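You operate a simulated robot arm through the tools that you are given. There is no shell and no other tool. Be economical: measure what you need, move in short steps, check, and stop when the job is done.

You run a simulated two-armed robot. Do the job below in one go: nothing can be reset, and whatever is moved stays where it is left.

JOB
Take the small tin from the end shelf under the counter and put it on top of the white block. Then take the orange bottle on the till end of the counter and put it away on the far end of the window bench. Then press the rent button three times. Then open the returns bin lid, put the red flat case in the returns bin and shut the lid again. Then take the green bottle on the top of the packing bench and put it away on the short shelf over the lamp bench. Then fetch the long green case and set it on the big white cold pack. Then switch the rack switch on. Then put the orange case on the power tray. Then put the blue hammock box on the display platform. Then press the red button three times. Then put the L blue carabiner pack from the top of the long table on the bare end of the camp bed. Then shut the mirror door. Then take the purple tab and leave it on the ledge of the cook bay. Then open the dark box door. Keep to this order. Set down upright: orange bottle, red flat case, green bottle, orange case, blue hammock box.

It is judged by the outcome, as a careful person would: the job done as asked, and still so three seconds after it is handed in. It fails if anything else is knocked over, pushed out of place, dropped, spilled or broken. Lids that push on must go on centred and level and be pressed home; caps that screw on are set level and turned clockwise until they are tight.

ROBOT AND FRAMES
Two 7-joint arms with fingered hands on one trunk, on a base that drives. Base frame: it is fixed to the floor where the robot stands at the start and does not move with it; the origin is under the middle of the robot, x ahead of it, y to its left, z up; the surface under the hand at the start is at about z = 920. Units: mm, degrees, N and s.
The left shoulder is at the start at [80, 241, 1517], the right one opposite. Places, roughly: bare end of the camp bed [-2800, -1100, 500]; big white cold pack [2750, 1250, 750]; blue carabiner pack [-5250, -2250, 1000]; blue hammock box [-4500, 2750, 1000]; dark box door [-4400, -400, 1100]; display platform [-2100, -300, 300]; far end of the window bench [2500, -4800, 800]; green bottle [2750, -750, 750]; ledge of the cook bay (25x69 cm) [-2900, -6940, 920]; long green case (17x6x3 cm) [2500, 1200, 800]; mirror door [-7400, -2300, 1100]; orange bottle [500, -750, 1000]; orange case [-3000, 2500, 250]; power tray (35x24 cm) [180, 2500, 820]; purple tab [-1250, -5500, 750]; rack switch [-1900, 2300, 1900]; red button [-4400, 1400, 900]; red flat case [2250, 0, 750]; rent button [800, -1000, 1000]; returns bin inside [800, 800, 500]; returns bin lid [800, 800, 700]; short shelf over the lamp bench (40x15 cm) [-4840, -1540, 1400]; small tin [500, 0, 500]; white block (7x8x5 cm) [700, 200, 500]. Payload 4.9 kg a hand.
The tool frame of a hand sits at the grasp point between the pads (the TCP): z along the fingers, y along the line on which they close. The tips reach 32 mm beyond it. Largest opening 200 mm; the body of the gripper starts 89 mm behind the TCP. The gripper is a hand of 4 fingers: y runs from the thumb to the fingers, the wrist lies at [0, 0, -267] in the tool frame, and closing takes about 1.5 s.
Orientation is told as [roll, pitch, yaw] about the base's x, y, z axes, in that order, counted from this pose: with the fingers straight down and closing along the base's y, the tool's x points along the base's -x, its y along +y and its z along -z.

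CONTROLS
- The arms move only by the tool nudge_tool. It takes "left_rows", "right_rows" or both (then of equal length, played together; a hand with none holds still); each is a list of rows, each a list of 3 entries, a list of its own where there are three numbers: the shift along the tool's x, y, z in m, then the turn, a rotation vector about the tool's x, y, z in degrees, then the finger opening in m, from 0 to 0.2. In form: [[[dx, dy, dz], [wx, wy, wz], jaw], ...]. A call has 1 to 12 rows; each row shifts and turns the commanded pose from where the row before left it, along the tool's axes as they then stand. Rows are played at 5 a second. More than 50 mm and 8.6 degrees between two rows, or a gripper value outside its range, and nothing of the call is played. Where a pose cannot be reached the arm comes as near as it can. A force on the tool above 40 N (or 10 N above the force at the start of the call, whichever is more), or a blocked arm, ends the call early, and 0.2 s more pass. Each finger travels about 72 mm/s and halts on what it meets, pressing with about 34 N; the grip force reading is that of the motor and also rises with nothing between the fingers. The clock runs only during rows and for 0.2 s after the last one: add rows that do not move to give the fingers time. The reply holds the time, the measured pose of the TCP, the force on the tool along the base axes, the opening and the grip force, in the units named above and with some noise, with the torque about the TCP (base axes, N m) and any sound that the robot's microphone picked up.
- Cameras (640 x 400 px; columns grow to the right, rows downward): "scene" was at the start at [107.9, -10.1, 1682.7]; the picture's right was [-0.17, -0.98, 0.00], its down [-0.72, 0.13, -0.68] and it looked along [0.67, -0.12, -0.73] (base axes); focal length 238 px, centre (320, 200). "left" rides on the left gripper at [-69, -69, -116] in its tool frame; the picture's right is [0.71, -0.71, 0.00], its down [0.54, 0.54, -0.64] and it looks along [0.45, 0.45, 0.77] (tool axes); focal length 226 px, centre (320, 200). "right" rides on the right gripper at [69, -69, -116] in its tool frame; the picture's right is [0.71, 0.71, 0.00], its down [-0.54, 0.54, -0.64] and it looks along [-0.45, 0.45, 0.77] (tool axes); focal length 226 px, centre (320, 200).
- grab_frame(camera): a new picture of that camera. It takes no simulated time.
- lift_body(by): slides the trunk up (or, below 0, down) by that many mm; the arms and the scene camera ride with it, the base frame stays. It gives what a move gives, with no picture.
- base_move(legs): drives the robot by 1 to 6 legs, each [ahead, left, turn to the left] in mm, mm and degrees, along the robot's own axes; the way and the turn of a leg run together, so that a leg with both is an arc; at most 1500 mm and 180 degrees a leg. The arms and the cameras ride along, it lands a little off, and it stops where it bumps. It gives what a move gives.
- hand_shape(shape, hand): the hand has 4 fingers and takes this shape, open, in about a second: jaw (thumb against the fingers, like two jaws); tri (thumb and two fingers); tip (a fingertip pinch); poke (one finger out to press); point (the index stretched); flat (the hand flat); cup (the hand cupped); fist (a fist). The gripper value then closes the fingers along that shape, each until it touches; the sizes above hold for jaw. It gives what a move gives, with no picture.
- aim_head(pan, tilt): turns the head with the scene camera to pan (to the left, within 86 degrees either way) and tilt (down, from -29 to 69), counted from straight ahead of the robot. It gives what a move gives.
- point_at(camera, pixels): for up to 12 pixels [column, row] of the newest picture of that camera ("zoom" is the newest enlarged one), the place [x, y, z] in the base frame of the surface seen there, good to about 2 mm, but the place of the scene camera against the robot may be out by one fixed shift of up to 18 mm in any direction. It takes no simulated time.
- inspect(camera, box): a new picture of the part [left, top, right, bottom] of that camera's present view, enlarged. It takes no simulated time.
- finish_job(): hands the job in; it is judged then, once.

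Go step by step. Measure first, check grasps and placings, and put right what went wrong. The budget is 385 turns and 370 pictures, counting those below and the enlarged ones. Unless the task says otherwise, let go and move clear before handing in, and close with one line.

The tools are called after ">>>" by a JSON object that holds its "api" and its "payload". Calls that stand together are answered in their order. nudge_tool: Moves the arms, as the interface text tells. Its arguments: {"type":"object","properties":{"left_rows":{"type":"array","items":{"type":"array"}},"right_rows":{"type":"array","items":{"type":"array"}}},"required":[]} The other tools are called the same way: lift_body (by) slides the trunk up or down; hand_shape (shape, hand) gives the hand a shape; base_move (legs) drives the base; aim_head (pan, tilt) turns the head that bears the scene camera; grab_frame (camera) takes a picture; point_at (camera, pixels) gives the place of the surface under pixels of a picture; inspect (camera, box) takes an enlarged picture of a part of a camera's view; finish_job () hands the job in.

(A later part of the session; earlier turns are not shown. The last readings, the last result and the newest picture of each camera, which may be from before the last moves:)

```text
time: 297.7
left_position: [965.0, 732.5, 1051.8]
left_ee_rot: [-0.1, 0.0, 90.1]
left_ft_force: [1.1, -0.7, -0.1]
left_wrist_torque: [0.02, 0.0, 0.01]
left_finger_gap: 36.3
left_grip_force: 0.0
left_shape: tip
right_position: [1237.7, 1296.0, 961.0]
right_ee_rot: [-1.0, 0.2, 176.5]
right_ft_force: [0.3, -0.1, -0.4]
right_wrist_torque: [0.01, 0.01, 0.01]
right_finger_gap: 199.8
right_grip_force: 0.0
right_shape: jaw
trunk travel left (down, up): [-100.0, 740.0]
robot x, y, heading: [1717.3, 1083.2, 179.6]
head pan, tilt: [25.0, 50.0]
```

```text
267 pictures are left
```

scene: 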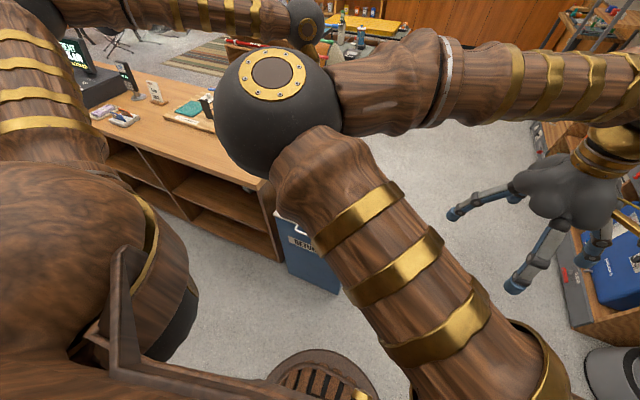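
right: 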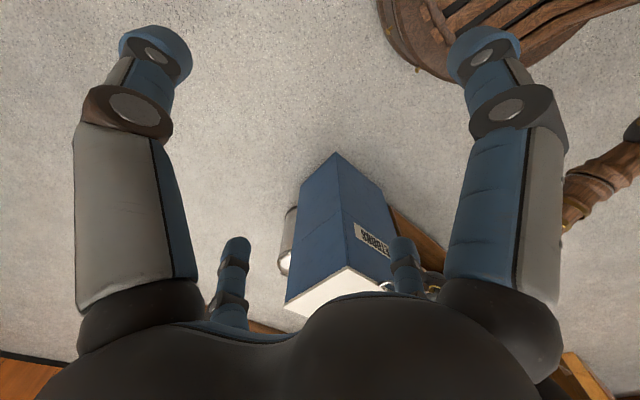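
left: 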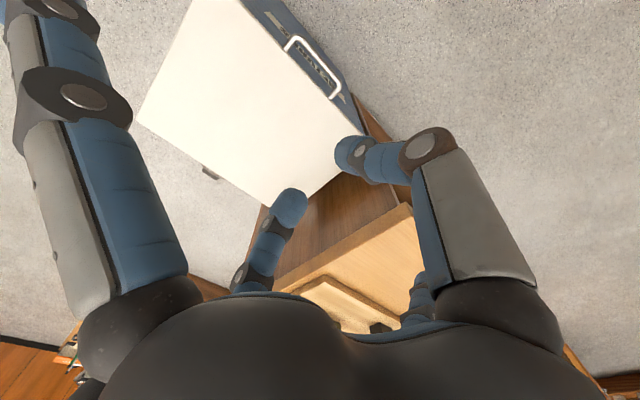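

The pinch pair is ready. Move over the bar (987,757) and descend in stages.

>>> {"api": "nudge_tool", "payload": {"left_rows": [[[-0.0245, -0.022, 0], [0, 0, 0], 0.032], [[0, 0, 0.048], [0, 0, 0], 0.032], [[0, 0, 0.048], [0, 0, 0], 0.032], [[0, 0, 0.048], [0, 0, 0], 0.032], [[0, 0, 0.048], [0, 0, 0], 0.032], [[0, 0, 0.048], [0, 0, 0], 0.032], [[0, 0, 0], [0, 0, 0], 0.032]]}}

>>> {"api": "inspect", "payload": {"camera": "left", "box": [220, 60, 460, 260]}}

```text
time: 299.3
left_position: [987.8, 758.3, 810.5]
left_ee_rot: [0.0, 0.0, 90.2]
left_ft_force: [1.3, 0.2, 0.3]
left_wrist_torque: [0.01, 0.0, 0.03]
left_finger_gap: 32.0
left_grip_force: 0.1
left_shape: tip
right_position: [1236.5, 1296.0, 960.3]
right_ee_rot: [-0.9, 0.2, 176.6]
right_ft_force: [0.0, -0.5, 0.5]
right_wrist_torque: [-0.01, 0.0, 0.01]
right_finger_gap: 199.6
right_grip_force: 0.1
right_shape: jaw
trunk travel left (down, up): [-100.0, 740.0]
robot x, y, heading: [1715.6, 1084.6, 179.6]
head pan, tilt: [25.0, 50.0]
```

```text
2.00 times, centred on (340, 160) of left
```

zoom: 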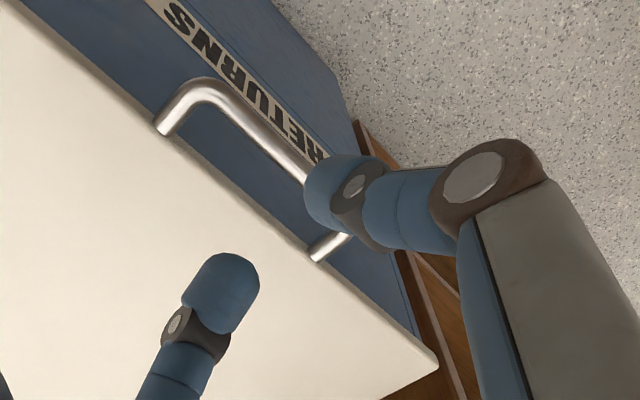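

>>> {"api": "nudge_tool", "payload": {"left_rows": [[[0, 0, 0.03], [0, 0, 0], 0.032], [[0, 0, 0.02], [0, 0, 0], 0.032], [[0, 0, 0], [0, 0, 0], 0.032]]}}

>>> {"api": "inspect", "payload": {"camera": "left", "box": [220, 60, 460, 260]}}

```text
time: 300.1
left_position: [987.3, 757.0, 761.8]
left_ee_rot: [0.1, -0.1, 90.2]
left_ft_force: [-0.7, -0.3, 0.0]
left_wrist_torque: [0.03, 0.0, 0.01]
left_finger_gap: 32.5
left_grip_force: 0.0
left_shape: tip
right_position: [1236.6, 1297.3, 959.2]
right_ee_rot: [-1.0, 0.2, 176.5]
right_ft_force: [-0.1, 0.1, 0.0]
right_wrist_torque: [-0.02, -0.03, 0.01]
right_finger_gap: 200.1
right_grip_force: 0.0
right_shape: jaw
trunk travel left (down, up): [-100.0, 740.0]
robot x, y, heading: [1716.4, 1084.8, 179.6]
head pan, tilt: [25.0, 50.0]
```

```text
2.00 times, centred on (340, 160) of left
```

zoom: 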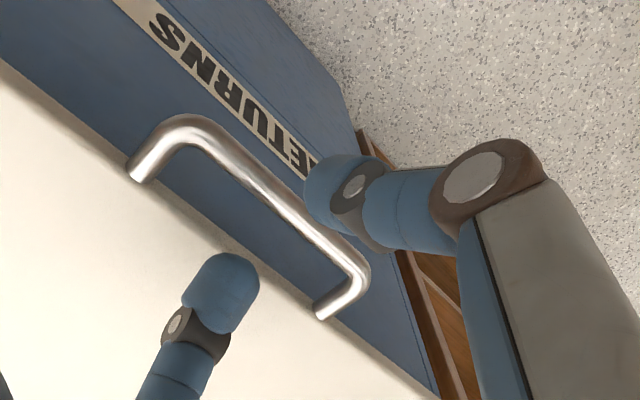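

The inner fingertip would clip the lid edge; shift 9 mm toward me so it drops into the 27 mm slot, then continue down with small steps.

>>> {"api": "nudge_tool", "payload": {"left_rows": [[[0, -0.009, 0], [0, 0, 0], 0.032], [[0, 0, 0.012], [0, 0, 0], 0.032], [[0, 0, 0], [0, 0, 0], 0.032]]}}

>>> {"api": "inspect", "payload": {"camera": "left", "box": [220, 60, 460, 260]}}

```text
time: 300.9
left_position: [996.1, 757.5, 748.5]
left_ee_rot: [0.0, 0.0, 90.1]
left_ft_force: [1.2, -0.2, 0.6]
left_wrist_torque: [0.0, 0.02, -0.01]
left_finger_gap: 32.1
left_grip_force: 0.1
left_shape: tip
right_position: [1239.1, 1296.2, 960.6]
right_ee_rot: [-1.0, 0.2, 176.6]
right_ft_force: [-0.2, -0.6, -0.9]
right_wrist_torque: [-0.02, 0.03, -0.01]
right_finger_gap: 199.9
right_grip_force: 0.1
right_shape: jaw
trunk travel left (down, up): [-100.0, 740.0]
robot x, y, heading: [1717.7, 1086.2, 179.5]
head pan, tilt: [25.0, 50.0]
```

```text
2.00 times, centred on (340, 160) of left
```

zoom: 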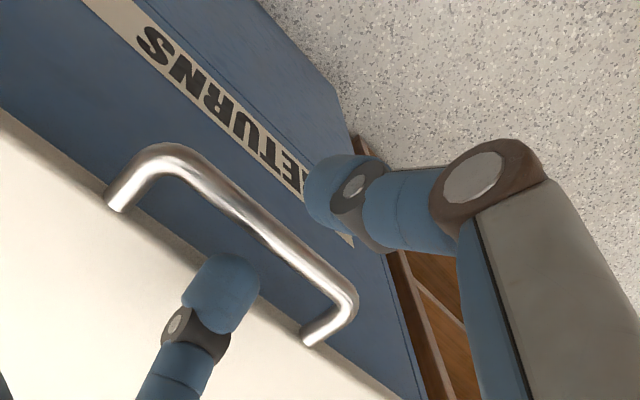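

>>> {"api": "nudge_tool", "payload": {"left_rows": [[[0, 0, 0.006], [0, 0, 0], 0.032], [[0, 0, 0.006], [0, 0, 0], 0.032], [[0, 0, 0.006], [0, 0, 0], 0.032], [[0, 0, 0], [0, 0, 0], 0.032]]}}

>>> {"api": "inspect", "payload": {"camera": "left", "box": [220, 60, 460, 260]}}

```text
time: 301.9
left_position: [996.5, 757.8, 734.1]
left_ee_rot: [0.1, 0.0, 90.2]
left_ft_force: [-1.1, -0.4, 11.5]
left_wrist_torque: [-0.02, 0.43, 0.0]
left_finger_gap: 32.3
left_grip_force: 0.0
left_shape: tip
right_position: [1237.0, 1297.3, 960.9]
right_ee_rot: [-0.8, 0.3, 176.6]
right_ft_force: [-0.3, -0.2, -0.1]
right_wrist_torque: [-0.02, 0.01, -0.02]
right_finger_gap: 199.8
right_grip_force: 0.1
right_shape: jaw
trunk travel left (down, up): [-100.0, 740.0]
robot x, y, heading: [1720.2, 1086.6, 179.7]
head pan, tilt: [25.0, 50.0]
```

```text
2.00 times, centred on (340, 160) of left
```

zoom: 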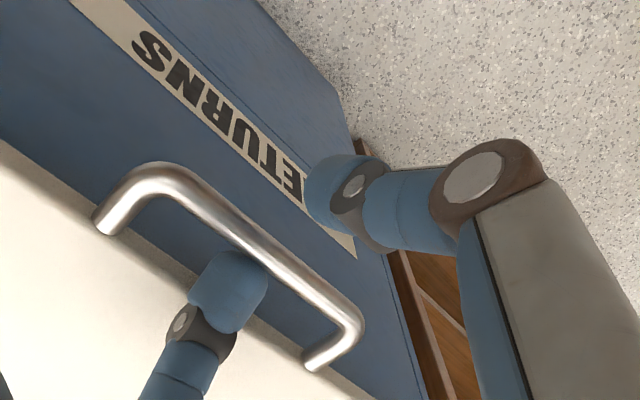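

Contact is on the lid edge: at small openings the fingers lean outward, so a vertical pinch won't fit. Better: tilt the hand 45° so the thumb's last segment lies horizontal and hooks under the bar, with the opposite finger above the lid. Raise and tilt.

>>> {"api": "nudge_tool", "payload": {"left_rows": [[[0, 0, -0.03], [0, 0, 0], 0.07], [[0, -0.02, -0.045], [0, 0, 0], 0.07], [[0, -0.02, -0.045], [0, 0, 0], 0.07], [[0, 0, 0], [-7.5, 0, 0], 0.07], [[0, 0, 0], [-7.5, 0, 0], 0.07], [[0, 0, 0], [-7.5, 0, 0], 0.07], [[0, 0, 0], [-7.5, 0, 0], 0.07], [[0, 0, 0], [-7.5, 0, 0], 0.07], [[0, 0, 0], [-7.5, 0, 0], 0.07], [[0, 0, 0], [0, 0, 0], 0.07]]}}

>>> {"api": "grab_frame", "payload": {"camera": "left"}}

```text
time: 304.1
left_position: [1035.4, 756.7, 851.8]
left_ee_rot: [44.9, 0.0, 90.0]
left_ft_force: [0.6, 0.1, -0.1]
left_wrist_torque: [-0.05, -0.03, 0.01]
left_finger_gap: 69.8
left_grip_force: 0.0
left_shape: tip
right_position: [1237.1, 1294.9, 960.6]
right_ee_rot: [-0.9, 0.2, 176.7]
right_ft_force: [1.7, 0.8, 0.0]
right_wrist_torque: [-0.04, -0.02, 0.01]
right_finger_gap: 200.0
right_grip_force: 0.0
right_shape: jaw
trunk travel left (down, up): [-100.0, 740.0]
robot x, y, heading: [1718.4, 1080.7, 179.7]
head pan, tilt: [25.0, 50.0]
```

```text
262 pictures are left
```

left: 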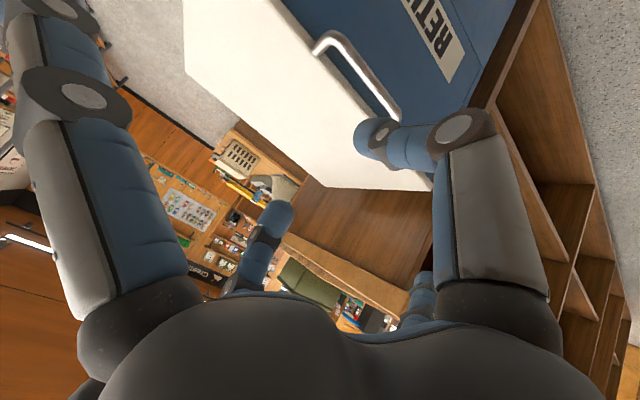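

Descend to just below bar level, then slide the thumb under it.

>>> {"api": "nudge_tool", "payload": {"left_rows": [[[0, -0.0271, 0.0271], [0, 0, 0], 0.07], [[0, -0.0271, 0.0271], [0, 0, 0], 0.07], [[0, -0.0271, 0.0271], [0, 0, 0], 0.07], [[0, 0, 0], [0, 0, 0], 0.07]]}}

>>> {"api": "grab_frame", "payload": {"camera": "left"}}

```text
time: 305.1
left_position: [1037.9, 758.5, 738.0]
left_ee_rot: [45.1, 0.0, 90.1]
left_ft_force: [-0.2, 0.9, 1.1]
left_wrist_torque: [0.0, 0.01, 0.04]
left_finger_gap: 69.8
left_grip_force: 0.0
left_shape: tip
right_position: [1237.7, 1295.5, 960.4]
right_ee_rot: [-0.9, 0.2, 176.6]
right_ft_force: [-0.2, 0.2, 0.2]
right_wrist_torque: [0.0, 0.02, -0.01]
right_finger_gap: 199.8
right_grip_force: 0.0
right_shape: jaw
trunk travel left (down, up): [-100.0, 740.0]
robot x, y, heading: [1719.0, 1086.8, 179.6]
head pan, tilt: [25.0, 50.0]
```

```text
261 pictures are left
```

left: 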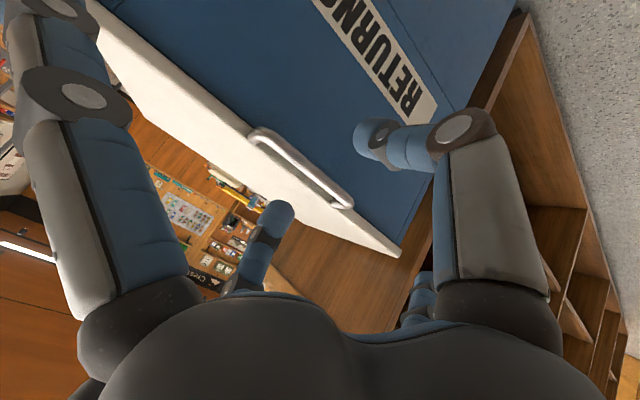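

>>> {"api": "point_at", "payload": {"camera": "left", "pixels": [[365, 145], [372, 125], [400, 145], [455, 130], [290, 160], [300, 170], [268, 225]]}}

```text
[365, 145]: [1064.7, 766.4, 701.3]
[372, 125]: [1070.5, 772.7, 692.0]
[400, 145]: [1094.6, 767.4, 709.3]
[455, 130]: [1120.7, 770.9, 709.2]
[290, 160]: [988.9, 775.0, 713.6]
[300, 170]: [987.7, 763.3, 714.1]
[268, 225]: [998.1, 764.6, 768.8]
```

Thumb top is ~701; lower 10 mm then slide 90 mm under the bar.

>>> {"api": "nudge_tool", "payload": {"left_rows": [[[0, -0.0071, 0.0071], [0, 0, 0], 0.07], [[0, 0.0325, 0.0325], [0, 0, 0], 0.07], [[0, 0.0315, 0.0315], [0, 0, 0], 0.07], [[0, 0, 0], [0, 0, 0], 0.07]]}}

>>> {"api": "grab_frame", "payload": {"camera": "left"}}

```text
time: 306.1
left_position: [946.5, 756.4, 728.3]
left_ee_rot: [45.0, 0.0, 90.2]
left_ft_force: [-0.1, 0.0, 0.2]
left_wrist_torque: [0.0, -0.01, 0.01]
left_finger_gap: 69.9
left_grip_force: 0.0
left_shape: tip
right_position: [1238.0, 1295.9, 960.3]
right_ee_rot: [-1.0, 0.2, 176.6]
right_ft_force: [-0.4, 1.0, 0.9]
right_wrist_torque: [0.02, 0.0, 0.0]
right_finger_gap: 200.1
right_grip_force: 0.0
right_shape: jaw
trunk travel left (down, up): [-100.0, 740.0]
robot x, y, heading: [1719.1, 1084.9, 179.8]
head pan, tilt: [25.0, 50.0]
```

```text
260 pictures are left
```

left: 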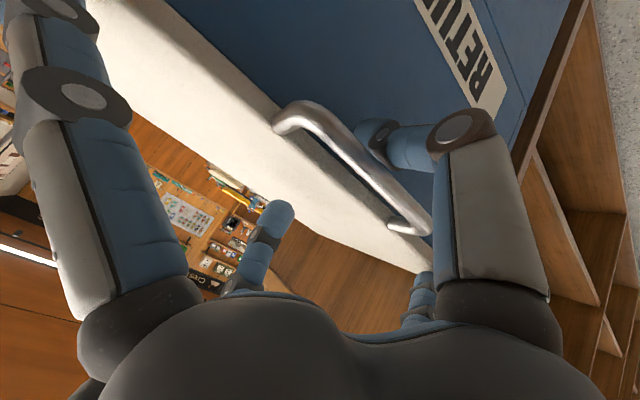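

Thumb is under the bar. Lift along the lid's arc for the first 24°.

>>> {"api": "nudge_tool", "payload": {"left_rows": [[[0, 0.0177, -0.0156], [0, 0, 0], 0.07], [[0, 0.0177, -0.0156], [0, 0, 0], 0.07], [[0, 0.0389, -0.0262], [0, 0, 0], 0.07], [[0, 0.0403, -0.0219], [0, 0, 0], 0.07], [[0, 0, 0], [0, 0, 0], 0.07]]}}

>>> {"api": "grab_frame", "payload": {"camera": "left"}}

>>> {"api": "grab_frame", "payload": {"camera": "right"}}

```text
time: 307.3
left_position: [921.1, 755.7, 862.7]
left_ee_rot: [44.9, -0.1, 90.1]
left_ft_force: [1.3, 1.1, 0.0]
left_wrist_torque: [0.07, -0.02, 0.02]
left_finger_gap: 70.6
left_grip_force: 0.1
left_shape: tip
right_position: [1236.4, 1296.0, 960.4]
right_ee_rot: [-1.0, 0.3, 176.6]
right_ft_force: [0.5, -0.1, -0.6]
right_wrist_torque: [-0.02, 0.0, -0.01]
right_finger_gap: 199.9
right_grip_force: 0.0
right_shape: jaw
trunk travel left (down, up): [-100.0, 740.0]
robot x, y, heading: [1722.1, 1088.6, 179.5]
head pan, tilt: [25.0, 50.0]
```

```text
259 pictures are left
```

left: 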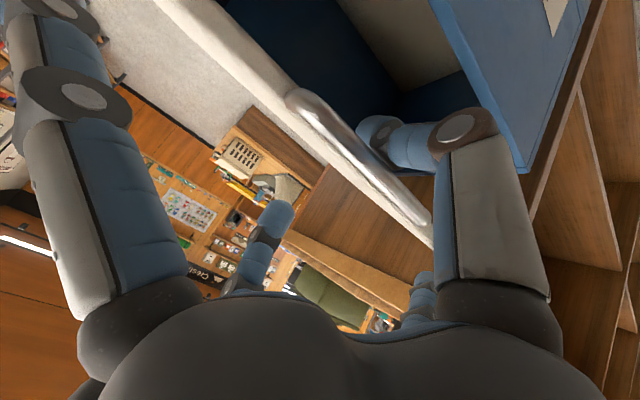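

```text
258 pictures are left
```

right: 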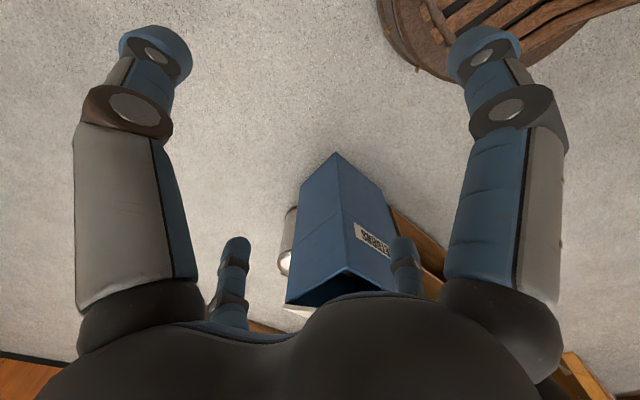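

The lid is lifting easily. Continue along the arc to ~64°.

>>> {"api": "nudge_tool", "payload": {"left_rows": [[[0, 0.0438, -0.0156], [0, 0, 0], 0.07], [[0, 0.0445, -0.0092], [0, 0, 0], 0.07], [[0, 0.0453, -0.0028], [0, 0, 0], 0.07], [[0, 0.0445, 0.0035], [0, 0, 0], 0.07], [[0, 0.0431, 0.0106], [0, 0, 0], 0.07], [[0, 0, 0], [0, 0, 0], 0.07]]}}

>>> {"api": "grab_frame", "payload": {"camera": "left"}}

```text
time: 308.7
left_position: [774.8, 754.4, 1029.9]
left_ee_rot: [45.0, -0.1, 90.1]
left_ft_force: [1.0, -0.1, 0.9]
left_wrist_torque: [0.04, 0.03, -0.01]
left_finger_gap: 70.6
left_grip_force: 0.1
left_shape: tip
right_position: [1236.5, 1296.3, 961.6]
right_ee_rot: [-1.0, 0.2, 176.6]
right_ft_force: [-0.5, 0.2, 0.0]
right_wrist_torque: [0.02, 0.0, -0.03]
right_finger_gap: 200.0
right_grip_force: 0.1
right_shape: jaw
trunk travel left (down, up): [-100.0, 740.0]
robot x, y, heading: [1721.9, 1081.4, 179.6]
head pan, tilt: [25.0, 50.0]
```

```text
257 pictures are left
```

left: 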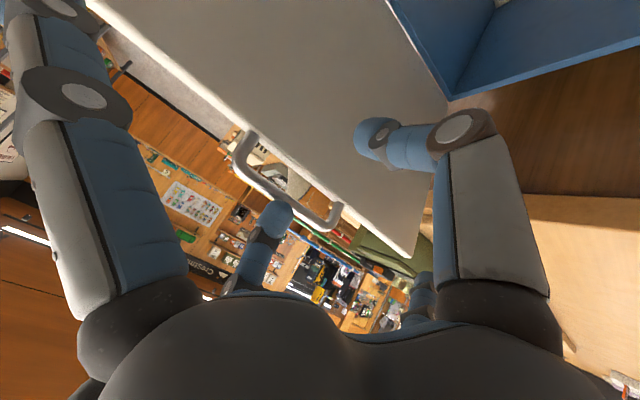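

The thumb now pushes the lid's underside. Continue to ~80°, then check.

>>> {"api": "nudge_tool", "payload": {"left_rows": [[[0, 0.041, 0.0156], [0, 0, 0], 0.07], [[0, 0.0389, 0.0233], [0, 0, 0], 0.07], [[0, 0, 0], [0, 0, 0], 0.07]]}}

>>> {"api": "base_move", "payload": {"legs": [[90, 0, 0]]}}

>>> {"api": "grab_frame", "payload": {"camera": "left"}}

>>> {"api": "grab_frame", "payload": {"camera": "right"}}

```text
time: 309.5
left_position: [690.0, 755.1, 1059.7]
left_ee_rot: [45.0, -0.1, 90.1]
left_ft_force: [0.1, 0.0, 0.0]
left_wrist_torque: [0.03, -0.01, -0.02]
left_finger_gap: 70.2
left_grip_force: 0.1
left_shape: tip
right_position: [1238.3, 1296.1, 960.7]
right_ee_rot: [-1.1, 0.2, 176.6]
right_ft_force: [0.4, -0.6, -0.1]
right_wrist_torque: [0.01, 0.03, -0.01]
right_finger_gap: 199.9
right_grip_force: 0.1
right_shape: jaw
trunk travel left (down, up): [-100.0, 740.0]
robot x, y, heading: [1715.7, 1084.0, 179.6]
head pan, tilt: [25.0, 50.0]
```

```text
time: 310.6
left_position: [599.8, 757.1, 1057.1]
left_ee_rot: [45.0, 0.0, 90.1]
left_ft_force: [-0.2, 0.3, -1.0]
left_wrist_torque: [-0.04, 0.04, 0.01]
left_finger_gap: 69.9
left_grip_force: 0.0
left_shape: tip
right_position: [1147.7, 1296.7, 960.3]
right_ee_rot: [-1.0, 0.3, 176.6]
right_ft_force: [-0.7, -0.5, -0.3]
right_wrist_torque: [-0.01, 0.01, 0.01]
right_finger_gap: 199.7
right_grip_force: 0.1
right_shape: jaw
trunk travel left (down, up): [-100.0, 740.0]
robot x, y, heading: [1627.7, 1081.5, 179.6]
head pan, tilt: [25.0, 50.0]
```

```text
256 pictures are left
```

left: 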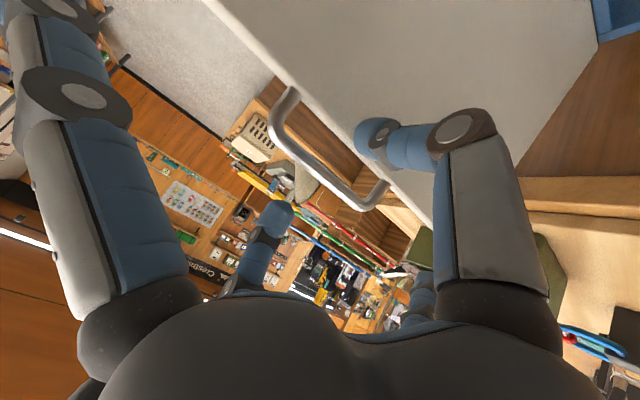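

```text
255 pictures are left
```

right: 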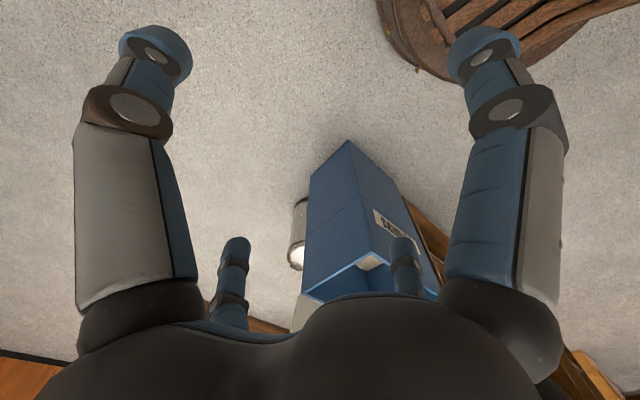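

Check the lid's angle now from its inner surface and handle.

>>> {"api": "point_at", "payload": {"camera": "left", "pixels": [[400, 60], [500, 60], [340, 90], [290, 100], [345, 190], [560, 60], [370, 150], [305, 150]]}}

```text
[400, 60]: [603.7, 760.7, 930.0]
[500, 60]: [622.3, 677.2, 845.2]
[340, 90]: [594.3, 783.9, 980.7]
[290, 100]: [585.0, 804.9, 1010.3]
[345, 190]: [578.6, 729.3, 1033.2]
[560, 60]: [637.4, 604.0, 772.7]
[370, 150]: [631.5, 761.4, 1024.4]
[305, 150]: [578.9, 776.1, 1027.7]
```

The lid leans back at ~102°, no force on the hand. Retract carefully upward and back, and see whether it stays open.

>>> {"api": "nudge_tool", "payload": {"left_rows": [[[0, 0.0141, -0.0141], [0, 0, 0], 0.07], [[0, -0.0325, -0.0325], [0, 0, 0], 0.07], [[0, -0.0325, -0.0325], [0, 0, 0], 0.07], [[0, -0.0325, -0.0325], [0, 0, 0], 0.07], [[0, 0, 0], [0, 0, 0], 0.07]]}}

>>> {"api": "grab_frame", "payload": {"camera": "left"}}

```text
time: 311.8
left_position: [738.6, 760.2, 1077.0]
left_ee_rot: [44.9, 0.0, 90.1]
left_ft_force: [-0.1, -0.8, 0.3]
left_wrist_torque: [0.01, -0.01, -0.02]
left_finger_gap: 70.1
left_grip_force: 0.0
left_shape: tip
right_position: [1146.9, 1297.1, 959.5]
right_ee_rot: [-1.0, 0.3, 176.6]
right_ft_force: [0.3, -1.1, -0.1]
right_wrist_torque: [0.0, -0.03, -0.01]
right_finger_gap: 200.0
right_grip_force: 0.1
right_shape: jaw
trunk travel left (down, up): [-100.0, 740.0]
robot x, y, heading: [1629.0, 1086.5, 179.4]
head pan, tilt: [25.0, 50.0]
```

```text
254 pictures are left
```

left: 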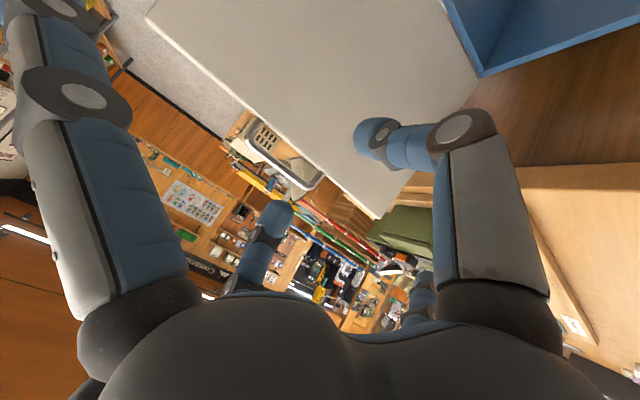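

The lid stays open. Retract the hand, raise the trunk, and turn toward the packing bench to find the red flat case.

>>> {"api": "nudge_tool", "payload": {"left_rows": [[[0, -0.0325, -0.0325], [0, 0, 0], 0.07], [[0, -0.0325, -0.0325], [0, 0, 0], 0.07], [[0, -0.0325, -0.0325], [0, 0, 0], 0.07], [[0, -0.0325, -0.0325], [0, 0, 0], 0.07], [[0, -0.0325, -0.0325], [0, 0, 0], 0.07], [[0, 0, 0], [7.5, 0, 0], 0.07], [[0, 0, 0], [7.5, 0, 0], 0.07], [[0, 0, 0], [7.5, 0, 0], 0.07], [[0, 0, 0], [7.5, 0, 0], 0.07], [[0, 0, 0], [7.5, 0, 0], 0.07], [[0, 0, 0], [7.5, 0, 0], 0.07]]}}

>>> {"api": "lift_body", "payload": {"by": 300}}

>>> {"api": "base_move", "payload": {"legs": [[0, 150, 0], [0, 0, 180]]}}

>>> {"api": "aim_head", "payload": {"pan": -25, "tilt": 35}}

>>> {"api": "grab_frame", "payload": {"camera": "scene"}}

```text
time: 314.2
left_position: [967.9, 758.2, 1077.6]
left_ee_rot: [-0.3, -0.1, 90.1]
left_ft_force: [-0.8, -0.4, 0.0]
left_wrist_torque: [0.02, -0.04, -0.01]
left_finger_gap: 70.2
left_grip_force: 0.2
left_shape: tip
right_position: [1145.9, 1296.6, 960.1]
right_ee_rot: [-1.0, 0.4, 176.6]
right_ft_force: [-0.7, 0.5, -0.2]
right_wrist_torque: [-0.02, -0.06, 0.03]
right_finger_gap: 200.1
right_grip_force: 0.1
right_shape: jaw
trunk travel left (down, up): [-100.0, 740.0]
robot x, y, heading: [1627.2, 1085.8, 179.8]
head pan, tilt: [25.0, 50.0]
```

```text
time: 317.2
left_position: [968.8, 757.1, 1379.5]
left_ee_rot: [0.0, 0.0, 90.2]
left_ft_force: [-0.7, -0.4, -0.3]
left_wrist_torque: [0.0, 0.0, 0.02]
left_finger_gap: 70.1
left_grip_force: 0.0
left_shape: tip
right_position: [1147.3, 1296.4, 1261.0]
right_ee_rot: [-1.0, 0.1, 176.6]
right_ft_force: [0.5, -0.3, 0.2]
right_wrist_torque: [-0.02, 0.0, 0.02]
right_finger_gap: 199.8
right_grip_force: 0.0
right_shape: jaw
trunk travel left (down, up): [-400.0, 440.0]
robot x, y, heading: [1628.8, 1084.9, 179.7]
head pan, tilt: [25.0, 50.0]
```

```text
time: 326.0
left_position: [2279.9, 1279.3, 1378.2]
left_ee_rot: [-0.1, 0.0, -88.7]
left_ft_force: [0.3, -1.0, 0.0]
left_wrist_torque: [0.0, 0.0, 0.0]
left_finger_gap: 70.1
left_grip_force: 0.0
left_shape: tip
right_position: [2114.2, 735.8, 1260.0]
right_ee_rot: [-1.0, 0.2, -2.2]
right_ft_force: [-0.9, 0.1, 0.7]
right_wrist_torque: [-0.02, 0.01, 0.05]
right_finger_gap: 200.1
right_grip_force: 0.2
right_shape: jaw
trunk travel left (down, up): [-400.0, 440.0]
robot x, y, heading: [1628.6, 936.0, 0.7]
head pan, tilt: [25.0, 50.0]
```

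```text
time: 327.2
left_position: [2281.2, 1277.6, 1379.0]
left_ee_rot: [-0.1, 0.0, -88.5]
left_ft_force: [0.2, -0.6, 0.5]
left_wrist_torque: [-0.01, 0.01, -0.02]
left_finger_gap: 70.0
left_grip_force: 0.1
left_shape: tip
right_position: [2113.3, 734.8, 1260.6]
right_ee_rot: [-0.9, 0.1, -2.1]
right_ft_force: [0.3, 0.4, -0.4]
right_wrist_torque: [-0.03, 0.0, -0.01]
right_finger_gap: 200.0
right_grip_force: 0.0
right_shape: jaw
trunk travel left (down, up): [-400.0, 440.0]
robot x, y, heading: [1628.0, 934.4, 0.9]
head pan, tilt: [-25.0, 35.0]
```

```text
253 pictures are left
```

scene: 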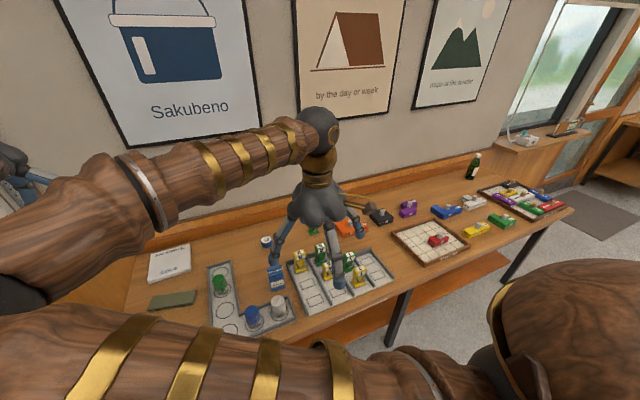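

The bench is full of cases. Strafe right toward y≈0 and enlarge.

>>> {"api": "base_move", "payload": {"legs": [[0, -700, -0.9]]}}

>>> {"api": "aim_head", "payload": {"pan": -30, "tilt": 40}}

>>> {"api": "grab_frame", "payload": {"camera": "scene"}}

>>> {"api": "grab_frame", "payload": {"camera": "right"}}

```text
time: 331.0
left_position: [2292.0, 570.3, 1378.6]
left_ee_rot: [-0.2, -0.1, -88.8]
left_ft_force: [0.0, -0.6, 0.0]
left_wrist_torque: [0.01, -0.02, 0.01]
left_finger_gap: 70.1
left_grip_force: 0.0
left_shape: tip
right_position: [2122.0, 28.5, 1260.5]
right_ee_rot: [-1.0, 0.3, -2.4]
right_ft_force: [-0.2, -0.2, 0.4]
right_wrist_torque: [0.04, 0.02, 0.01]
right_finger_gap: 199.7
right_grip_force: 0.0
right_shape: jaw
trunk travel left (down, up): [-400.0, 440.0]
robot x, y, heading: [1636.5, 229.3, 0.7]
head pan, tilt: [-25.0, 35.0]
```

```text
time: 331.7
left_position: [2291.8, 569.1, 1378.9]
left_ee_rot: [-0.1, -0.1, -88.8]
left_ft_force: [-0.1, -0.1, 0.1]
left_wrist_torque: [0.0, 0.03, 0.02]
left_finger_gap: 70.2
left_grip_force: 0.1
left_shape: tip
right_position: [2121.8, 27.8, 1260.0]
right_ee_rot: [-1.0, 0.1, -2.3]
right_ft_force: [-0.5, -0.3, 0.3]
right_wrist_torque: [0.01, -0.01, 0.02]
right_finger_gap: 200.1
right_grip_force: 0.0
right_shape: jaw
trunk travel left (down, up): [-400.0, 440.0]
robot x, y, heading: [1639.3, 231.7, 0.6]
head pan, tilt: [-30.0, 40.0]
```

```text
252 pictures are left
```

scene: 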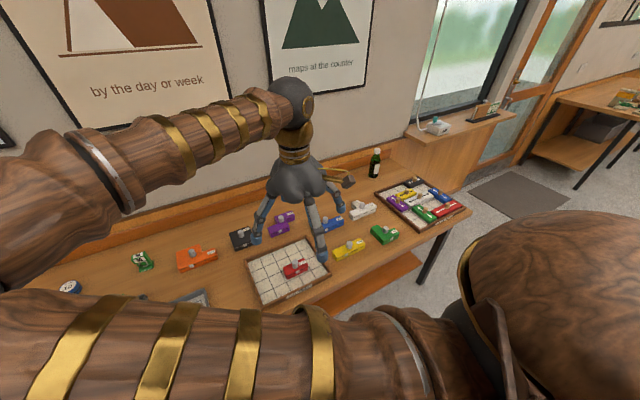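

```text
251 pictures are left
```

right: 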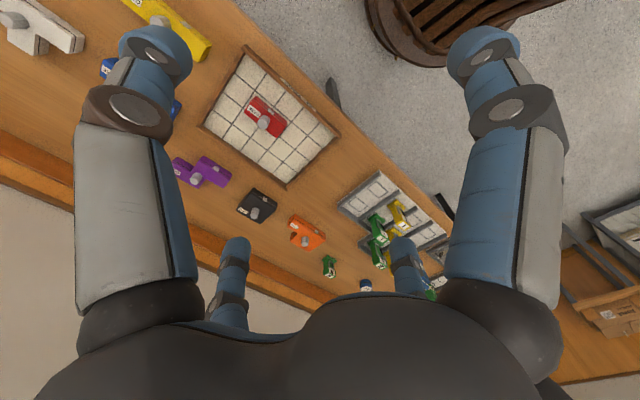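

A red case with a grey knob lies in a gridded tray at (265,118). Enlarge it.

>>> {"api": "inspect", "payload": {"camera": "right", "box": [200, 60, 340, 190]}}

>>> {"api": "point_at", "payload": {"camera": "zoom", "pixels": [[210, 180], [330, 270], [280, 285], [240, 250], [300, 240], [265, 300], [290, 320], [180, 270], [400, 230], [220, 200]]}}

>>> {"api": "inspect", "payload": {"camera": "scene", "box": [360, 160, 480, 240]}}

```text
3.08 times, centred on (270, 125) of right
```

zoom: 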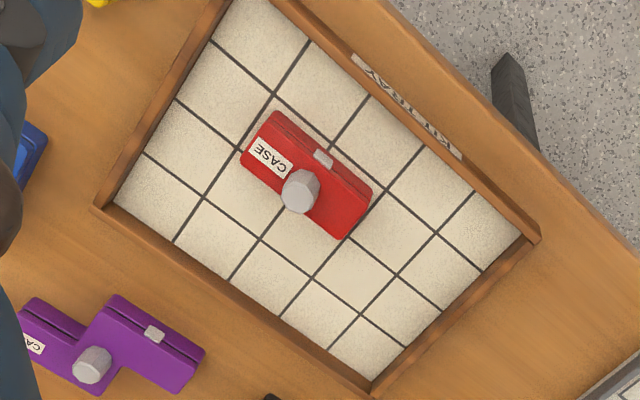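

```text
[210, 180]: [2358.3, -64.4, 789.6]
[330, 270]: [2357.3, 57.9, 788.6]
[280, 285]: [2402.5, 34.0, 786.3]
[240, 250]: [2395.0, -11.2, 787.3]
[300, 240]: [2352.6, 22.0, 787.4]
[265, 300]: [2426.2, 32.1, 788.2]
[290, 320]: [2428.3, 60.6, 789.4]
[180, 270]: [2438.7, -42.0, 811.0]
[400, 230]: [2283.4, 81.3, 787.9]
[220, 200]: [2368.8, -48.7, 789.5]
```

```text
5.00 times, centred on (420, 200) of scene
```

zoom: 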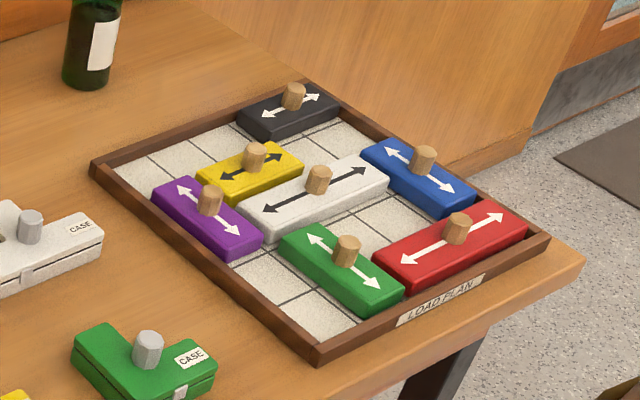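

The red CASE in the KIT TRAY is the one. Measure its corners and knob via the right camera.

>>> {"api": "point_at", "payload": {"camera": "right", "pixels": [[255, 99], [247, 110], [284, 121], [276, 135], [262, 124], [266, 120], [263, 127], [265, 112], [254, 106], [280, 128]]}}

```text
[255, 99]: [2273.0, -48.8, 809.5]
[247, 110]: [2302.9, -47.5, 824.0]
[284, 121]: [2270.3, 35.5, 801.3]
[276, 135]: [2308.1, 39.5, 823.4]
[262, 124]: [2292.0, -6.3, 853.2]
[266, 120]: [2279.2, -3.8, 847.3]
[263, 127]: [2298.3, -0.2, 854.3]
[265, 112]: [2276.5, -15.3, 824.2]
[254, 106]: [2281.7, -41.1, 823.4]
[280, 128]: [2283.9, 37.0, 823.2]
```

Case ≈100×45 mm, top z 824, grey knob at ≈(2294,-3) up to z 854. I'll take it by the knob with the right hand's four fingers.

>>> {"api": "nudge_tool", "payload": {"right_rows": [[[-0.0432, -0.0063, 0], [0, 0, 0], 0.06], [[-0.0432, -0.0063, 0], [0, 0, 0], 0.06], [[-0.0432, -0.0063, 0], [0, 0, 0], 0.06], [[-0.0432, -0.0063, 0], [0, 0, 0], 0.06], [[0, 0, 0.0485], [0, 0, 0], 0.06], [[0, 0, 0.0485], [0, 0, 0], 0.06], [[0, 0, 0.0485], [0, 0, 0], 0.06], [[0, 0, 0.0485], [0, 0, 0], 0.06], [[0, 0, 0.0485], [0, 0, 0], 0.06], [[0, 0, 0.0485], [0, 0, 0], 0.06], [[0, 0, 0], [0, 0, 0], 0.06]]}}

>>> {"api": "grab_frame", "payload": {"camera": "right"}}

```text
time: 334.1
left_position: [2292.2, 568.7, 1378.7]
left_ee_rot: [-0.1, 0.0, -89.0]
left_ft_force: [-0.2, -0.1, -1.1]
left_wrist_torque: [-0.01, 0.0, 0.04]
left_finger_gap: 70.0
left_grip_force: 0.0
left_shape: tip
right_position: [2291.4, -11.1, 967.3]
right_ee_rot: [-1.0, 0.2, -2.4]
right_ft_force: [-0.3, 0.3, 0.6]
right_wrist_torque: [0.0, -0.04, -0.04]
right_finger_gap: 60.3
right_grip_force: 0.0
right_shape: jaw
trunk travel left (down, up): [-400.0, 440.0]
robot x, y, heading: [1638.1, 226.5, 0.8]
head pan, tilt: [-30.0, 40.0]
```

```text
248 pictures are left
```

right: 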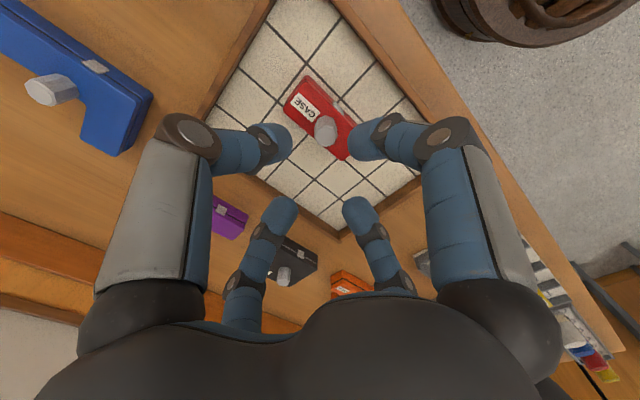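

>>> {"api": "point_at", "payload": {"camera": "right", "pixels": [[325, 131], [319, 131], [331, 133], [325, 124], [325, 140], [303, 95], [340, 145]]}}

```text
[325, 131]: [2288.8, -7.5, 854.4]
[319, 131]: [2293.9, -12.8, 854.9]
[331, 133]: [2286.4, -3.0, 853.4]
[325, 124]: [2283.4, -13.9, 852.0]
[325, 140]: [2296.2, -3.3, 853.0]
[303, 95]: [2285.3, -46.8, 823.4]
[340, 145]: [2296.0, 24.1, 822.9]
```

Knob centre (2290,-8). Shift 3 mm, descend to z≈861 and close.

>>> {"api": "nudge_tool", "payload": {"right_rows": [[[0.001, 0.003, 0.045], [0, 0, 0], 0.06], [[0, 0, 0.045], [0, 0, 0], 0.06], [[0, 0, 0.016], [0, 0, 0], 0.06], [[0, 0, 0], [0, 0, 0], 0.0], [[0, 0, 0], [0, 0, 0], 0.0], [[0, 0, 0], [0, 0, 0], 0.0], [[0, 0, 0], [0, 0, 0], 0.0], [[0, 0, 0], [0, 0, 0], 0.0]]}}

>>> {"api": "grab_frame", "payload": {"camera": "right"}}

```text
time: 335.9
left_position: [2293.4, 569.4, 1377.8]
left_ee_rot: [-0.1, 0.1, -88.9]
left_ft_force: [-0.1, 0.3, 0.8]
left_wrist_torque: [-0.01, 0.01, 0.0]
left_finger_gap: 69.8
left_grip_force: 0.1
left_shape: tip
right_position: [2291.0, -8.7, 861.8]
right_ee_rot: [-1.1, 0.1, -2.3]
right_ft_force: [-0.4, 0.2, 0.3]
right_wrist_torque: [0.01, 0.01, -0.05]
right_finger_gap: 19.9
right_grip_force: 34.1
right_shape: jaw
trunk travel left (down, up): [-400.0, 440.0]
robot x, y, heading: [1637.8, 225.6, 0.4]
head pan, tilt: [-30.0, 40.0]
```

```text
247 pictures are left
```

right: 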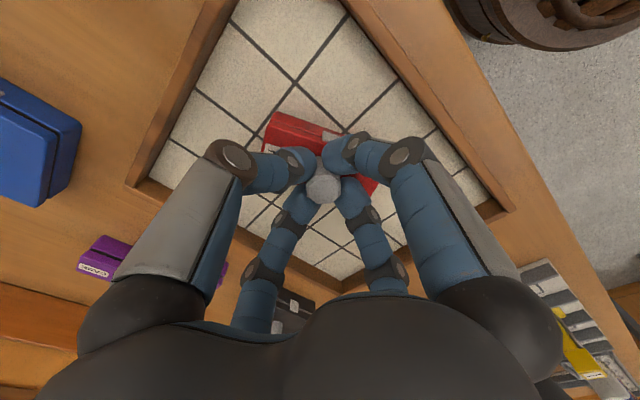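

Knob gripped (19.9 mm). Lift and verify.

>>> {"api": "nudge_tool", "payload": {"right_rows": [[[0, 0, -0.03], [0, 0, 0], 0.0], [[0, 0, -0.045], [0, 0, 0], 0.0], [[0, 0, -0.045], [0, 0, 0], 0.0], [[0, 0, -0.045], [0, 0, 0], 0.0], [[0, 0, -0.045], [0, 0, 0], 0.0], [[0, 0, -0.045], [0, 0, 0], 0.0], [[0, 0, -0.045], [0, 0, 0], 0.0], [[0, 0, -0.045], [0, 0, 0], 0.0], [[0, 0, -0.045], [0, 0, 0], 0.0]]}}

>>> {"api": "grab_frame", "payload": {"camera": "right"}}

```text
time: 337.9
left_position: [2291.3, 568.3, 1379.1]
left_ee_rot: [0.1, 0.0, -89.0]
left_ft_force: [-1.1, -0.3, -0.6]
left_wrist_torque: [0.0, 0.0, 0.0]
left_finger_gap: 69.9
left_grip_force: 0.0
left_shape: tip
right_position: [2291.2, -3.3, 1253.6]
right_ee_rot: [-0.9, 0.2, -2.4]
right_ft_force: [-0.1, 0.4, -0.9]
right_wrist_torque: [0.02, 0.02, 0.01]
right_finger_gap: 19.7
right_grip_force: 34.4
right_shape: jaw
trunk travel left (down, up): [-400.0, 440.0]
robot x, y, heading: [1635.1, 228.2, 0.6]
head pan, tilt: [-30.0, 40.0]
```

```text
246 pictures are left
```

right: 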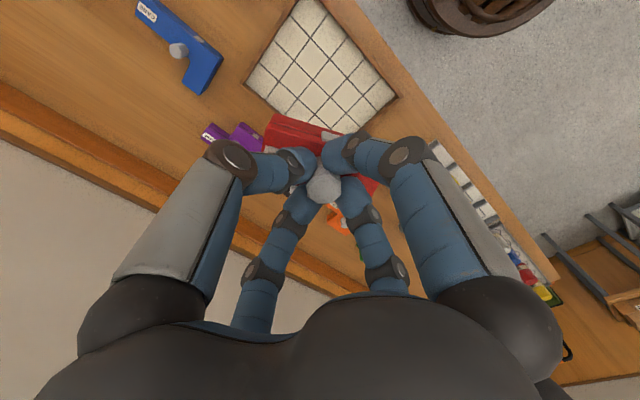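

The red case is held. Turn around and line the right hand up over the bin.

>>> {"api": "base_move", "payload": {"legs": [[-60, 290, 0], [0, 0, 179.4]]}}

>>> {"api": "grab_frame", "payload": {"camera": "right"}}

```text
time: 347.3
left_position: [919.8, 181.5, 1378.1]
left_ee_rot: [-0.1, 0.0, 91.2]
left_ft_force: [1.1, -0.5, 0.4]
left_wrist_torque: [-0.01, 0.01, -0.01]
left_finger_gap: 70.0
left_grip_force: 0.1
left_shape: tip
right_position: [919.7, 754.8, 1253.1]
right_ee_rot: [-1.0, 0.3, 177.6]
right_ft_force: [0.6, -0.5, -0.9]
right_wrist_torque: [0.0, -0.02, 0.01]
right_finger_gap: 19.5
right_grip_force: 33.9
right_shape: jaw
trunk travel left (down, up): [-400.0, 440.0]
robot x, y, heading: [1573.7, 521.6, -179.3]
head pan, tilt: [-30.0, 40.0]
```

```text
245 pictures are left
```

right: 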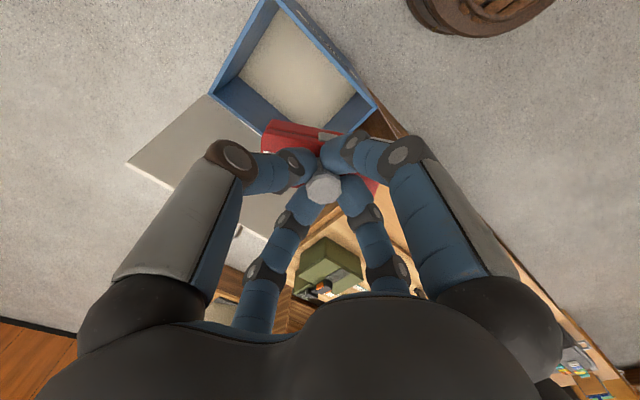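

The open bin shows a light floor inside at (290,70). Measure rim and floor.

>>> {"api": "point_at", "payload": {"camera": "right", "pixels": [[290, 60], [300, 90], [270, 60], [320, 80], [275, 5], [215, 90], [372, 100], [300, 12], [260, 90], [160, 155]]}}

```text
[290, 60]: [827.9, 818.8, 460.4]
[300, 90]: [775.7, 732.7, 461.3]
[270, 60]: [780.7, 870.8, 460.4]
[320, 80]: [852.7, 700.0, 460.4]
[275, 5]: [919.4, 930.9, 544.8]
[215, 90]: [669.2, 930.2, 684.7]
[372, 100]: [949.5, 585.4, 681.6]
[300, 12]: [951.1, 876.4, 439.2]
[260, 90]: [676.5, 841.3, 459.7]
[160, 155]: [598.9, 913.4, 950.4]
```

Bin floor z≈460, interior x 670–945, y 590–925. Pull the left hand back, move the right hand over the centre (807,760), lower the trunk.

>>> {"api": "nudge_tool", "payload": {"left_rows": [[[0, -0.045, 0], [0, 0, 0], 0.07], [[0, -0.045, 0], [0, 0, 0], 0.07], [[0, -0.045, 0], [0, 0, 0], 0.07], [[0, -0.045, 0], [0, 0, 0], 0.07], [[0, 0, 0], [0, 0, 0], 0.07]]}}

>>> {"api": "base_move", "payload": {"legs": [[112, 0, -0.7]]}}

>>> {"api": "lift_body", "payload": {"by": -350}}

>>> {"api": "grab_frame", "payload": {"camera": "right"}}

```text
time: 348.5
left_position: [1099.7, 184.4, 1377.6]
left_ee_rot: [-0.1, -0.1, 91.1]
left_ft_force: [-0.1, -0.5, 0.6]
left_wrist_torque: [0.04, -0.04, 0.02]
left_finger_gap: 70.0
left_grip_force: 0.0
left_shape: tip
right_position: [919.5, 755.1, 1252.0]
right_ee_rot: [-1.0, 0.3, 177.6]
right_ft_force: [-0.1, 0.1, -0.2]
right_wrist_torque: [0.0, 0.02, -0.01]
right_finger_gap: 19.5
right_grip_force: 34.2
right_shape: jaw
trunk travel left (down, up): [-400.0, 440.0]
robot x, y, heading: [1579.0, 522.4, -179.2]
head pan, tilt: [-30.0, 40.0]
```

```text
time: 349.7
left_position: [988.7, 188.0, 1379.7]
left_ee_rot: [0.2, 0.0, 90.5]
left_ft_force: [0.0, -0.3, 1.0]
left_wrist_torque: [0.02, 0.04, 0.02]
left_finger_gap: 69.9
left_grip_force: 0.1
left_shape: tip
right_position: [814.6, 760.6, 1254.0]
right_ee_rot: [-1.0, 0.1, 176.9]
right_ft_force: [0.8, 0.8, -1.1]
right_wrist_torque: [-0.01, 0.02, 0.0]
right_finger_gap: 19.5
right_grip_force: 34.1
right_shape: jaw
trunk travel left (down, up): [-400.0, 440.0]
robot x, y, heading: [1462.2, 519.0, 180.2]
head pan, tilt: [-30.0, 40.0]
```

```text
time: 353.1
left_position: [986.1, 188.2, 1029.0]
left_ee_rot: [-0.1, 0.0, 90.6]
left_ft_force: [0.3, -0.5, 0.1]
left_wrist_torque: [0.01, 0.02, 0.0]
left_finger_gap: 69.9
left_grip_force: 0.1
left_shape: tip
right_position: [811.7, 760.8, 901.3]
right_ee_rot: [-0.9, 0.2, 176.8]
right_ft_force: [0.1, 0.4, -1.4]
right_wrist_torque: [-0.01, -0.01, 0.01]
right_finger_gap: 19.5
right_grip_force: 33.6
right_shape: jaw
trunk travel left (down, up): [-50.0, 790.0]
robot x, y, heading: [1464.0, 520.0, 180.0]
head pan, tilt: [-30.0, 40.0]
```

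```text
244 pictures are left
```

right: 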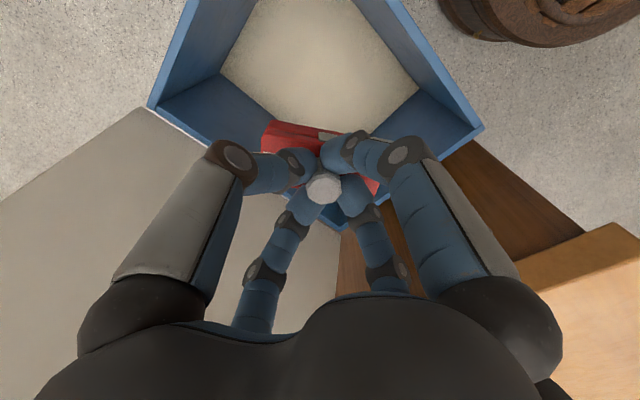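

Centred over the bin. Descend most of the way.

>>> {"api": "nudge_tool", "payload": {"right_rows": [[[0, 0, 0.048], [0, 0, 0], 0.0], [[0, 0, 0.048], [0, 0, 0], 0.0], [[0, 0, 0.048], [0, 0, 0], 0.0], [[0, 0, 0.048], [0, 0, 0], 0.0], [[0, 0, 0], [0, 0, 0], 0.0]]}}

>>> {"api": "grab_frame", "payload": {"camera": "right"}}

```text
time: 354.3
left_position: [986.9, 188.1, 1028.0]
left_ee_rot: [0.0, 0.0, 90.5]
left_ft_force: [0.1, -0.3, -0.6]
left_wrist_torque: [-0.05, 0.02, 0.04]
left_finger_gap: 70.0
left_grip_force: 0.1
left_shape: tip
right_position: [813.3, 764.6, 709.8]
right_ee_rot: [-1.0, 0.2, 176.9]
right_ft_force: [-0.4, -0.5, -2.0]
right_wrist_torque: [0.04, 0.01, -0.02]
right_finger_gap: 19.6
right_grip_force: 33.7
right_shape: jaw
trunk travel left (down, up): [-50.0, 790.0]
robot x, y, heading: [1464.7, 523.4, 179.9]
head pan, tilt: [-30.0, 40.0]
```

```text
243 pictures are left
```

right: 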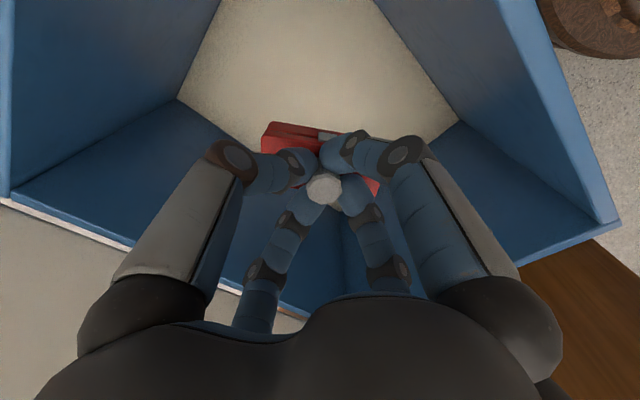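

>>> {"api": "nudge_tool", "payload": {"right_rows": [[[0, 0, 0.048], [0, 0, 0], 0.0], [[0, 0, 0.048], [0, 0, 0], 0.0], [[0, 0, 0.048], [0, 0, 0], 0.0], [[0, 0, 0.02], [0, 0, 0], 0.0], [[0, 0, 0.004], [0, 0, 0], 0.0], [[0, 0, 0.003], [0, 0, 0], 0.0], [[0, 0, 0], [0, 0, 0], 0.0]]}}

```text
time: 355.9
left_position: [986.9, 189.3, 1027.6]
left_ee_rot: [-0.1, 0.0, 90.5]
left_ft_force: [0.3, -0.9, -0.5]
left_wrist_torque: [-0.03, 0.0, 0.02]
left_finger_gap: 70.0
left_grip_force: 0.1
left_shape: tip
right_position: [814.5, 768.9, 539.5]
right_ee_rot: [-0.9, 0.2, 176.9]
right_ft_force: [0.4, 0.4, -0.6]
right_wrist_torque: [0.0, 0.0, -0.03]
right_finger_gap: 19.6
right_grip_force: 34.4
right_shape: jaw
trunk travel left (down, up): [-50.0, 790.0]
robot x, y, heading: [1466.1, 521.7, 180.0]
head pan, tilt: [-30.0, 40.0]
```

>>> {"api": "nudge_tool", "payload": {"right_rows": [[[0, 0, 0.003], [0, 0, 0], 0.0], [[0, 0, 0.002], [0, 0, 0], 0.0], [[0, 0, 0.002], [0, 0, 0], 0.0], [[0, 0, 0], [0, 0, 0], 0.0]]}}

```text
time: 356.9
left_position: [985.6, 189.4, 1028.1]
left_ee_rot: [-0.2, 0.0, 90.5]
left_ft_force: [-0.4, -0.9, -0.4]
left_wrist_torque: [-0.04, -0.01, -0.01]
left_finger_gap: 69.7
left_grip_force: 0.1
left_shape: tip
right_position: [813.7, 766.6, 533.0]
right_ee_rot: [-0.9, 0.3, 176.9]
right_ft_force: [0.4, 0.2, 1.6]
right_wrist_torque: [-0.04, -0.09, -0.01]
right_finger_gap: 19.1
right_grip_force: 33.8
right_shape: jaw
trunk travel left (down, up): [-50.0, 790.0]
robot x, y, heading: [1466.3, 522.6, 179.9]
head pan, tilt: [-30.0, 40.0]
```

Contact is just starting (force turned positive). One more millimetre, then release and rise.

>>> {"api": "nudge_tool", "payload": {"right_rows": [[[0, 0, 0.0015], [0, 0, 0], 0.0], [[0, 0, 0], [0, 0, 0], 0.03], [[0, 0, 0], [0, 0, 0], 0.045], [[0, 0, 0], [0, 0, 0], 0.05], [[0, 0, 0], [0, 0, 0], 0.05], [[0, 0, -0.045], [0, 0, 0], 0.05], [[0, 0, -0.045], [0, 0, 0], 0.05], [[0, 0, -0.045], [0, 0, 0], 0.05], [[0, 0, -0.045], [0, 0, 0], 0.05]]}}

>>> {"api": "grab_frame", "payload": {"camera": "right"}}

```text
time: 358.9
left_position: [987.4, 188.9, 1028.0]
left_ee_rot: [0.0, 0.1, 90.5]
left_ft_force: [0.5, -0.1, 1.0]
left_wrist_torque: [0.04, 0.04, -0.01]
left_finger_gap: 69.9
left_grip_force: 0.1
left_shape: tip
right_position: [816.4, 763.5, 712.2]
right_ee_rot: [-1.0, 0.2, 177.0]
right_ft_force: [0.3, 0.3, 0.2]
right_wrist_torque: [0.01, 0.0, -0.02]
right_finger_gap: 49.7
right_grip_force: 0.0
right_shape: jaw
trunk travel left (down, up): [-50.0, 790.0]
robot x, y, heading: [1464.1, 520.2, 180.1]
head pan, tilt: [-30.0, 40.0]
```

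```text
242 pictures are left
```

right: 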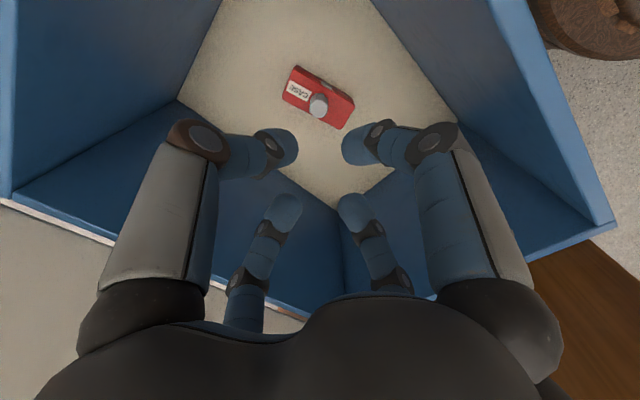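

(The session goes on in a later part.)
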